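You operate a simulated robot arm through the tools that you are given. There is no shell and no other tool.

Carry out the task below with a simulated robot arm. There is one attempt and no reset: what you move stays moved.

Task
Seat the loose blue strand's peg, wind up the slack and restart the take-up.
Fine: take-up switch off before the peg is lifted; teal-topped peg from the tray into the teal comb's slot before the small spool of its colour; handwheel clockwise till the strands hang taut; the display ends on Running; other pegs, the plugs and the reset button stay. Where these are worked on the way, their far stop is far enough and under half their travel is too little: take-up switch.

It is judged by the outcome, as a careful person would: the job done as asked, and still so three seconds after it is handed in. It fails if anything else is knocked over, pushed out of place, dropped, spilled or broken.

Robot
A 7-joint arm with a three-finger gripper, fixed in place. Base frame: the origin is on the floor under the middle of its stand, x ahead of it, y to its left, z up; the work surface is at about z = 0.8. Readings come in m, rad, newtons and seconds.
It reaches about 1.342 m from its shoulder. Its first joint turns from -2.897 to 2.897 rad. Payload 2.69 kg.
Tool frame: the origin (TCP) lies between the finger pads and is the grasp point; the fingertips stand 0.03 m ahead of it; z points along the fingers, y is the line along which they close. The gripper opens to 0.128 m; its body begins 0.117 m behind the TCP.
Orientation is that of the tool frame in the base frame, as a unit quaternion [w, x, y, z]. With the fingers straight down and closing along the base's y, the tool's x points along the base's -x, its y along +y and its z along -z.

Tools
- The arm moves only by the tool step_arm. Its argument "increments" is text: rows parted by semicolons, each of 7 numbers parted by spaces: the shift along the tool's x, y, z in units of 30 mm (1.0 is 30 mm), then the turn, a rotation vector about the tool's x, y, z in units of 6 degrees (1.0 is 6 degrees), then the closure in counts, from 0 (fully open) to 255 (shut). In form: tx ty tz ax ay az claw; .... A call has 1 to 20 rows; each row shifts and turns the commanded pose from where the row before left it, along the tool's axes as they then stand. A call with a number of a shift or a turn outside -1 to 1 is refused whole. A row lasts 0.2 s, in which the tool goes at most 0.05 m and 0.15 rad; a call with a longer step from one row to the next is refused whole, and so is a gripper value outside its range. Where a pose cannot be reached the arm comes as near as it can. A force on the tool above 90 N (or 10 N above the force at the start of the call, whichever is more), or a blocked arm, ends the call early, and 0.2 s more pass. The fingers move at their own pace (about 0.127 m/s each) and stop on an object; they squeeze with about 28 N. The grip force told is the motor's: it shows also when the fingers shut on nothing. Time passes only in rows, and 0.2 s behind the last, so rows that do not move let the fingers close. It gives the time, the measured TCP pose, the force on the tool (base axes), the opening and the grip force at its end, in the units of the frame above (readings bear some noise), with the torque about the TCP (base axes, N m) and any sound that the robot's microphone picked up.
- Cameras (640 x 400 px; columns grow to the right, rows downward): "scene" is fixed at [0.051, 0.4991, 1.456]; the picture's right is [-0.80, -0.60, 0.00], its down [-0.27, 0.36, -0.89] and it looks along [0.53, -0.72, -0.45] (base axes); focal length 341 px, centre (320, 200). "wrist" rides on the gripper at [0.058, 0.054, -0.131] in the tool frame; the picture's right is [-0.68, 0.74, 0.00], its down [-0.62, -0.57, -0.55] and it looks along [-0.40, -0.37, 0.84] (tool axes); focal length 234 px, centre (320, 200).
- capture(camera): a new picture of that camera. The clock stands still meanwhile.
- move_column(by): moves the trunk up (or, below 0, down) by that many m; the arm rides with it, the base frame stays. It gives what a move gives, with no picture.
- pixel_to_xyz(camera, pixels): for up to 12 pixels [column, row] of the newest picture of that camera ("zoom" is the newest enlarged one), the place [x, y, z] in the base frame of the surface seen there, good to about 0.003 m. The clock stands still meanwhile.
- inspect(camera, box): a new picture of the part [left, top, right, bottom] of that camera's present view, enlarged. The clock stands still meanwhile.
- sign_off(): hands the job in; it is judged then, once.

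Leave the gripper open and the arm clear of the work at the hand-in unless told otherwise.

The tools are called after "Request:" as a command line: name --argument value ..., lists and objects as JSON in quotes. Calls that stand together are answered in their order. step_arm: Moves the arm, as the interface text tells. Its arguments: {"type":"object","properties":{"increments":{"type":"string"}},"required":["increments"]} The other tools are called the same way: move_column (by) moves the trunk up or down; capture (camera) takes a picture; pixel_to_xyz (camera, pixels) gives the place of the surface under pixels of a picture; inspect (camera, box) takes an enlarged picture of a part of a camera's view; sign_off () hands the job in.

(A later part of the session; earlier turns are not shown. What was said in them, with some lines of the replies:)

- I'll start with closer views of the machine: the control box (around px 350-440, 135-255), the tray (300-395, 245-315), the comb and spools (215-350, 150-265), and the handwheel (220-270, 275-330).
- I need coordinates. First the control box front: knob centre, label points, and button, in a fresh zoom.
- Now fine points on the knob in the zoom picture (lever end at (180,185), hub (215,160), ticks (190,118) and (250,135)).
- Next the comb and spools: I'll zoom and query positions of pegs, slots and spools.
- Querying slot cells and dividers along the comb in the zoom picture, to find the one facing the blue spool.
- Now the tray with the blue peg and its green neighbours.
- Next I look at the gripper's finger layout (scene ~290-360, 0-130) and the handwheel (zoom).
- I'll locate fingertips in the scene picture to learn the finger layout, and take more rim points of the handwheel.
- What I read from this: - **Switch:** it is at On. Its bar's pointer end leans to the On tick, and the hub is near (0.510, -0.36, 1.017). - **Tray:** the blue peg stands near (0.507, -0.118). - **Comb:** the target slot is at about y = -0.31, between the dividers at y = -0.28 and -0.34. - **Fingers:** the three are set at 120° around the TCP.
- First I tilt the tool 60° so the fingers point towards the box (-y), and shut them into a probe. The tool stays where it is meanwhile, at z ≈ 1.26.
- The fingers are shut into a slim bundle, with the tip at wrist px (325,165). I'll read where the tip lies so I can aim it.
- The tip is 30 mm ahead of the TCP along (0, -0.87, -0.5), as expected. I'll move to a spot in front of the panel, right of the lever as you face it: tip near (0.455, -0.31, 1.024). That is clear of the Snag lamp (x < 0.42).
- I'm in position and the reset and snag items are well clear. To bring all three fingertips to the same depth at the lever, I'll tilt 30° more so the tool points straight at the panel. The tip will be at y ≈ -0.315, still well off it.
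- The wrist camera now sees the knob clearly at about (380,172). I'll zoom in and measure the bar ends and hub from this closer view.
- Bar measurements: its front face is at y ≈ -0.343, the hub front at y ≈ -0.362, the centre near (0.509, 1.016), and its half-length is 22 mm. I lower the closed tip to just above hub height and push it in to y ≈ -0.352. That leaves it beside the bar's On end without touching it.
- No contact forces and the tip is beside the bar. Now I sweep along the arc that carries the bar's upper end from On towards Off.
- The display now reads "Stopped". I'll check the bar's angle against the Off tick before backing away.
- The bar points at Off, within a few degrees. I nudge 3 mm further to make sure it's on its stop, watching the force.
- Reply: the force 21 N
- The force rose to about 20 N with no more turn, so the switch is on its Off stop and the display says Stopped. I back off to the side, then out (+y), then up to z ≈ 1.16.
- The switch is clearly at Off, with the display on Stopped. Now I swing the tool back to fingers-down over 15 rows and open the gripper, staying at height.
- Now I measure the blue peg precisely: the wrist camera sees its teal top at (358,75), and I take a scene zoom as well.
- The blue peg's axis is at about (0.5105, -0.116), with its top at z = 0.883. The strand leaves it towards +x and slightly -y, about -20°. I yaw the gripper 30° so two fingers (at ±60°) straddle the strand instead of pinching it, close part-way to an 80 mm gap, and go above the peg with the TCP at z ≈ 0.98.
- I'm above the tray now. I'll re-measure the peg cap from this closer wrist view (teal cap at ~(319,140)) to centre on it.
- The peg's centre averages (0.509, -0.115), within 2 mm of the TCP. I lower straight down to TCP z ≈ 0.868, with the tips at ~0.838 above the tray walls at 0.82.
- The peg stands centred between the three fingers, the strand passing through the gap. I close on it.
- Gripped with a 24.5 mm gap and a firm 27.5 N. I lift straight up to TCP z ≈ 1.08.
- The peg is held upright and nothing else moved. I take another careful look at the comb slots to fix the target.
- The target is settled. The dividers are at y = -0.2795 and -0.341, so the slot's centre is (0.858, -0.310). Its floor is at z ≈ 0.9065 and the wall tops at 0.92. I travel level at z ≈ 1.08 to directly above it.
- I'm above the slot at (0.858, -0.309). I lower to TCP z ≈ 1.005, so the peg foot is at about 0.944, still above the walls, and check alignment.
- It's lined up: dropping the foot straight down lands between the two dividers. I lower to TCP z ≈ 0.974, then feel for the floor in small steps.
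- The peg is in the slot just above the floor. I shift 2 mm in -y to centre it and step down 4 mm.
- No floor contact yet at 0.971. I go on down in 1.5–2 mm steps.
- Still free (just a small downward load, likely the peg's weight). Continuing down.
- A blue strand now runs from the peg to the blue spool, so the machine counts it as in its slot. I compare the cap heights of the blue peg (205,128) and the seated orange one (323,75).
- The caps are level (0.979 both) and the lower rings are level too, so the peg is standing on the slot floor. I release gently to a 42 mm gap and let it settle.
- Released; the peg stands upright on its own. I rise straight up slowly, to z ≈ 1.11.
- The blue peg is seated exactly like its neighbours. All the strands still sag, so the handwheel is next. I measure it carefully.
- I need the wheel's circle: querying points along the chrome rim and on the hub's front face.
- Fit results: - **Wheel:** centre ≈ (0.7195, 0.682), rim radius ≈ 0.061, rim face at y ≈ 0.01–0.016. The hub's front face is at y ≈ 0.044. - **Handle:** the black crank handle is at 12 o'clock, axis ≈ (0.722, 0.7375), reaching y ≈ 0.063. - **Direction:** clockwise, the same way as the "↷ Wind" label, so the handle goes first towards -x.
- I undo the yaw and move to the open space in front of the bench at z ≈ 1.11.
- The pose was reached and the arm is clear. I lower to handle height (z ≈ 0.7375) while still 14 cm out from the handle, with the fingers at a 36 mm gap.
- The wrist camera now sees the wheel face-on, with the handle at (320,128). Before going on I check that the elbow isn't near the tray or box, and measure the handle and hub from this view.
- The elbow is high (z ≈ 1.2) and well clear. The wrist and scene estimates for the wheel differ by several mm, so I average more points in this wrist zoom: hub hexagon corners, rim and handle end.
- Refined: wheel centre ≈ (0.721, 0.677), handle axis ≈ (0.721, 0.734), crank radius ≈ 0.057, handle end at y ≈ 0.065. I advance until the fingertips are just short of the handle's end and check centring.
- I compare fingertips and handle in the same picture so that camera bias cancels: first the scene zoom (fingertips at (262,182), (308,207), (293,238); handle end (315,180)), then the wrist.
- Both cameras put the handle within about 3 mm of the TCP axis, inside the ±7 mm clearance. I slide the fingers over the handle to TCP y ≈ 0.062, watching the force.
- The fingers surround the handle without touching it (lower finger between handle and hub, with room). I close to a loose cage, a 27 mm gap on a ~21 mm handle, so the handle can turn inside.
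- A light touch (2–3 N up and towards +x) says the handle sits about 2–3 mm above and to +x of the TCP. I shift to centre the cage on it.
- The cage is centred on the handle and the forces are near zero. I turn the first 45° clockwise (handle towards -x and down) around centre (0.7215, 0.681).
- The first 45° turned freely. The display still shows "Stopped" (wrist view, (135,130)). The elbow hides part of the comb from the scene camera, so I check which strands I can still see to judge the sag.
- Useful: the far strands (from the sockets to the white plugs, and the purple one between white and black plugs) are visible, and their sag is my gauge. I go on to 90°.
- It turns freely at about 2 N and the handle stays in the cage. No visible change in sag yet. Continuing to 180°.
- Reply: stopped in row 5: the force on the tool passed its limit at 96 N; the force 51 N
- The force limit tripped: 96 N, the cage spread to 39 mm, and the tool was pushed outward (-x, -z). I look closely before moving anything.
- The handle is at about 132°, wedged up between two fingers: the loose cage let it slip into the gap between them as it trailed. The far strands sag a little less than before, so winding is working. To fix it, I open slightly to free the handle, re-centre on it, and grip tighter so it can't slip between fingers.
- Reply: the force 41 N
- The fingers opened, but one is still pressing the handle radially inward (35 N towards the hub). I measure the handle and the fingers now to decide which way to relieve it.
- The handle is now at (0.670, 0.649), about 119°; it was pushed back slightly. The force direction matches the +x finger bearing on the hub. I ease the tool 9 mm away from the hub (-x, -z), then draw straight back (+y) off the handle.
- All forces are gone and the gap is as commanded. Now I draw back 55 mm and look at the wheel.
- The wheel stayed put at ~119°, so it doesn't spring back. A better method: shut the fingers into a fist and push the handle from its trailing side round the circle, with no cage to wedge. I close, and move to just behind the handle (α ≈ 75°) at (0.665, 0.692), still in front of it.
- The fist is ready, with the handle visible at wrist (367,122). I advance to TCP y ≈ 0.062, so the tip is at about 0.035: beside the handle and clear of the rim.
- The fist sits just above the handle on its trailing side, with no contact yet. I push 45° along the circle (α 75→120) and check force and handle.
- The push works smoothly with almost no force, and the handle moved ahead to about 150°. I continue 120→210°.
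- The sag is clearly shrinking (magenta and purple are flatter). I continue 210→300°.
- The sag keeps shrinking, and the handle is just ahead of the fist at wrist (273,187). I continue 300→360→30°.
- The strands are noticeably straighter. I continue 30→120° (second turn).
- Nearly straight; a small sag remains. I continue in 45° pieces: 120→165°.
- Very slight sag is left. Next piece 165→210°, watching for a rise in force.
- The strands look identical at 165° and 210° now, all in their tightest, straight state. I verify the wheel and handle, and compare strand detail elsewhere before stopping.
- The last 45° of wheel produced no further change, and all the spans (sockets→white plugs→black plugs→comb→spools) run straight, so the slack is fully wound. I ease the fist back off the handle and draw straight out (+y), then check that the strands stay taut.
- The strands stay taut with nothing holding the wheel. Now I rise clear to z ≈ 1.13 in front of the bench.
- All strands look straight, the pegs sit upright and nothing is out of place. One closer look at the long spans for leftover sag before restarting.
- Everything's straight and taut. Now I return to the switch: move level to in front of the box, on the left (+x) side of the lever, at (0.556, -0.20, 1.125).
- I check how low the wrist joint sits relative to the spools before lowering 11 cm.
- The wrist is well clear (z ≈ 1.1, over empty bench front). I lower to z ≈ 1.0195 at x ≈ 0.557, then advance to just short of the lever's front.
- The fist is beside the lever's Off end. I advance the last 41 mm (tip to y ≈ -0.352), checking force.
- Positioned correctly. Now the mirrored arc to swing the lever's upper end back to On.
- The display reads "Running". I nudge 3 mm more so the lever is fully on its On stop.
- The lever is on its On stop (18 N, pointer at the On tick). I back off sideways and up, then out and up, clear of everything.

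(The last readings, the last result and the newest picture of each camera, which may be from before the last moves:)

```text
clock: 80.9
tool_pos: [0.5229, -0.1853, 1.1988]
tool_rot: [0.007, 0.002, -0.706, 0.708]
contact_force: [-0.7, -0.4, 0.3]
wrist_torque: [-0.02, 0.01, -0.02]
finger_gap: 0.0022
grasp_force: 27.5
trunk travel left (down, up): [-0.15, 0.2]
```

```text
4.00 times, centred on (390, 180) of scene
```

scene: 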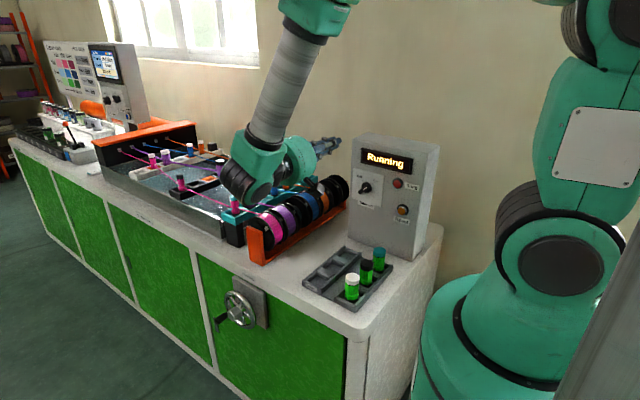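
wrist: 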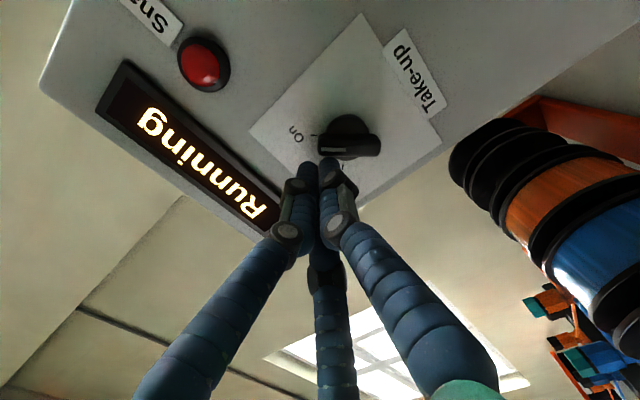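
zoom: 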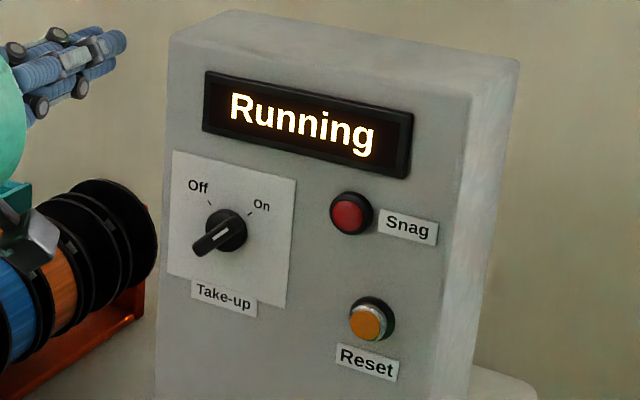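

It's Running with the switch at On. I swing back to fingers-down at height and open the gripper (well clear), which also lets a few seconds pass.

Request:
step_arm --increments "0 -0.9 0 0 0 0 255; 0 -0.9 0 0 0 0 255; 0 0 0 -1 0 0 0; 0 0 0 -1 0 0 0; 0 0 0 -1 0 0 0; 0 0 0 -1 0 0 0; 0 0 0 -1 0 0 0; 0 0 0 -1 0 0 0; 0 0 0 -1 0 0 0; 0 0 0 -1 0 0 0; 0 0 0 -1 0 0 0; 0 0 0 -1 0 0 0; 0 0 0 -1 0 0 0; 0 0 0 -1 0 0 0; 0 0 0 -1 0 0 0; 0 0 0 -1 0 0 0; 0 0 0 -1 0 0 0; 0 0 0 0 0 0 0; 0 0 0 0 0 0 0"

Request:
capture --camera "scene"

Request:
inspect --camera "scene" --box '[205, 150, 345, 245]'

Request:
inspect --camera "scene" --box '[90, 120, 260, 225]'

Request:
inspect --camera "scene" --box '[200, 240, 400, 365]'

```text
clock: 84.9
tool_pos: [0.5243, -0.1866, 1.2508]
tool_rot: [-0.006, 0.004, 1.0, -0.001]
contact_force: [0.0, -1.3, -0.1]
wrist_torque: [0.01, 0.01, -0.03]
finger_gap: 0.1279
grasp_force: 0.0
trunk travel left (down, up): [-0.15, 0.2]
```

```text
taken
```

scene: 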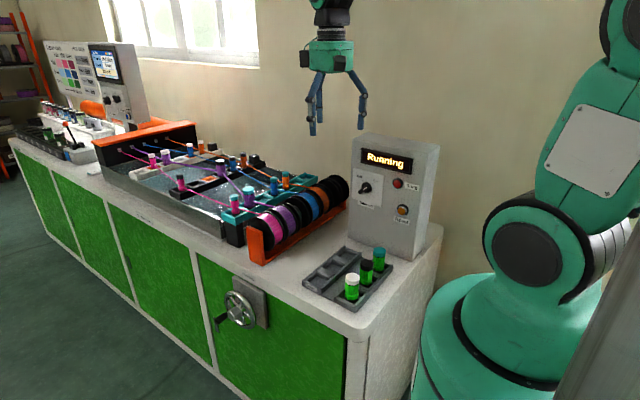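

```text
4.21 times, centred on (275, 198) of scene
```

zoom: 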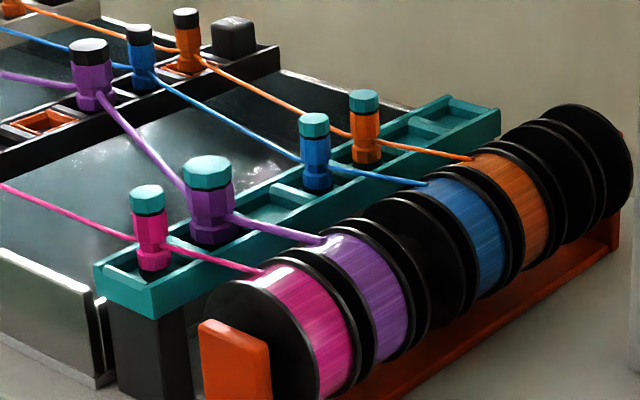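

```text
3.76 times, centred on (175, 172) of scene
```

zoom: 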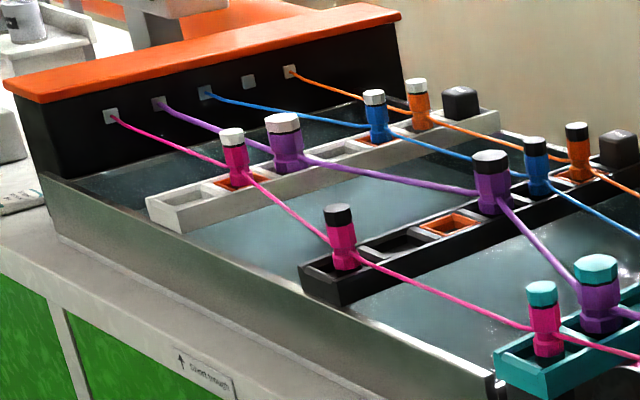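

```text
3.20 times, centred on (300, 302) of scene
```

zoom: 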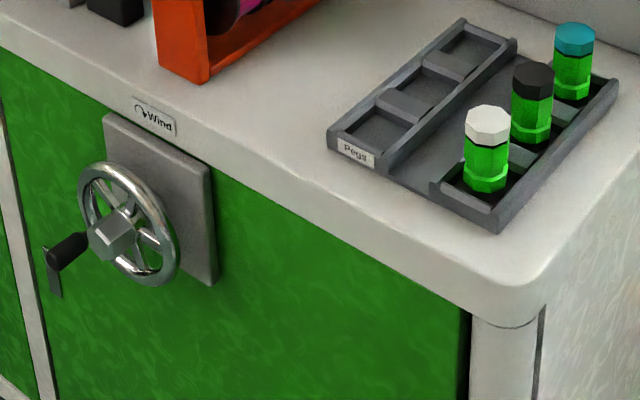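

My final check covers each point of the task:
- **Display:** it has read Running for over 6 seconds.
- **Switch:** it sits at On.
- **Blue peg:** it stands in the slot before the blue spool, with its strand running to that spool.
- **Strands:** all are taut.
- **Everything else:** the green pegs, plugs, other pegs and reset button are untouched.
- **Arm:** the gripper is open and the arm is high and clear.

I hand the job in.

Request:
sign_off

```text
The job is handed in.
```

The blue peg is seated, the slack is wound up and the take-up is restarted. The display read "Running", and had for over 6 seconds, when I handed in.

- **Switch:** I turned the take-up to its Off stop before lifting the peg, and the display went to "Stopped". At the end I turned it back to its On stop.
- **Peg:** the teal-topped blue peg stands upright in the teal comb's slot before the blue spool, level with its neighbours.
- **Handwheel:** I wound it clockwise about one and a half turns, until more winding no longer changed the strands. They stayed taut after I let go.
- **Left alone:** the other pegs, the plugs and the reset button were not touched. The gripper is open and clear of the work.

**Winding problem:** early on, the crank handle slipped between the fingers and the arm stopped on its force limit (96 N). Freeing the handle let the wheel turn back about 13°. I then pushed the handle round with closed fingers instead, and saw no damage afterwards.
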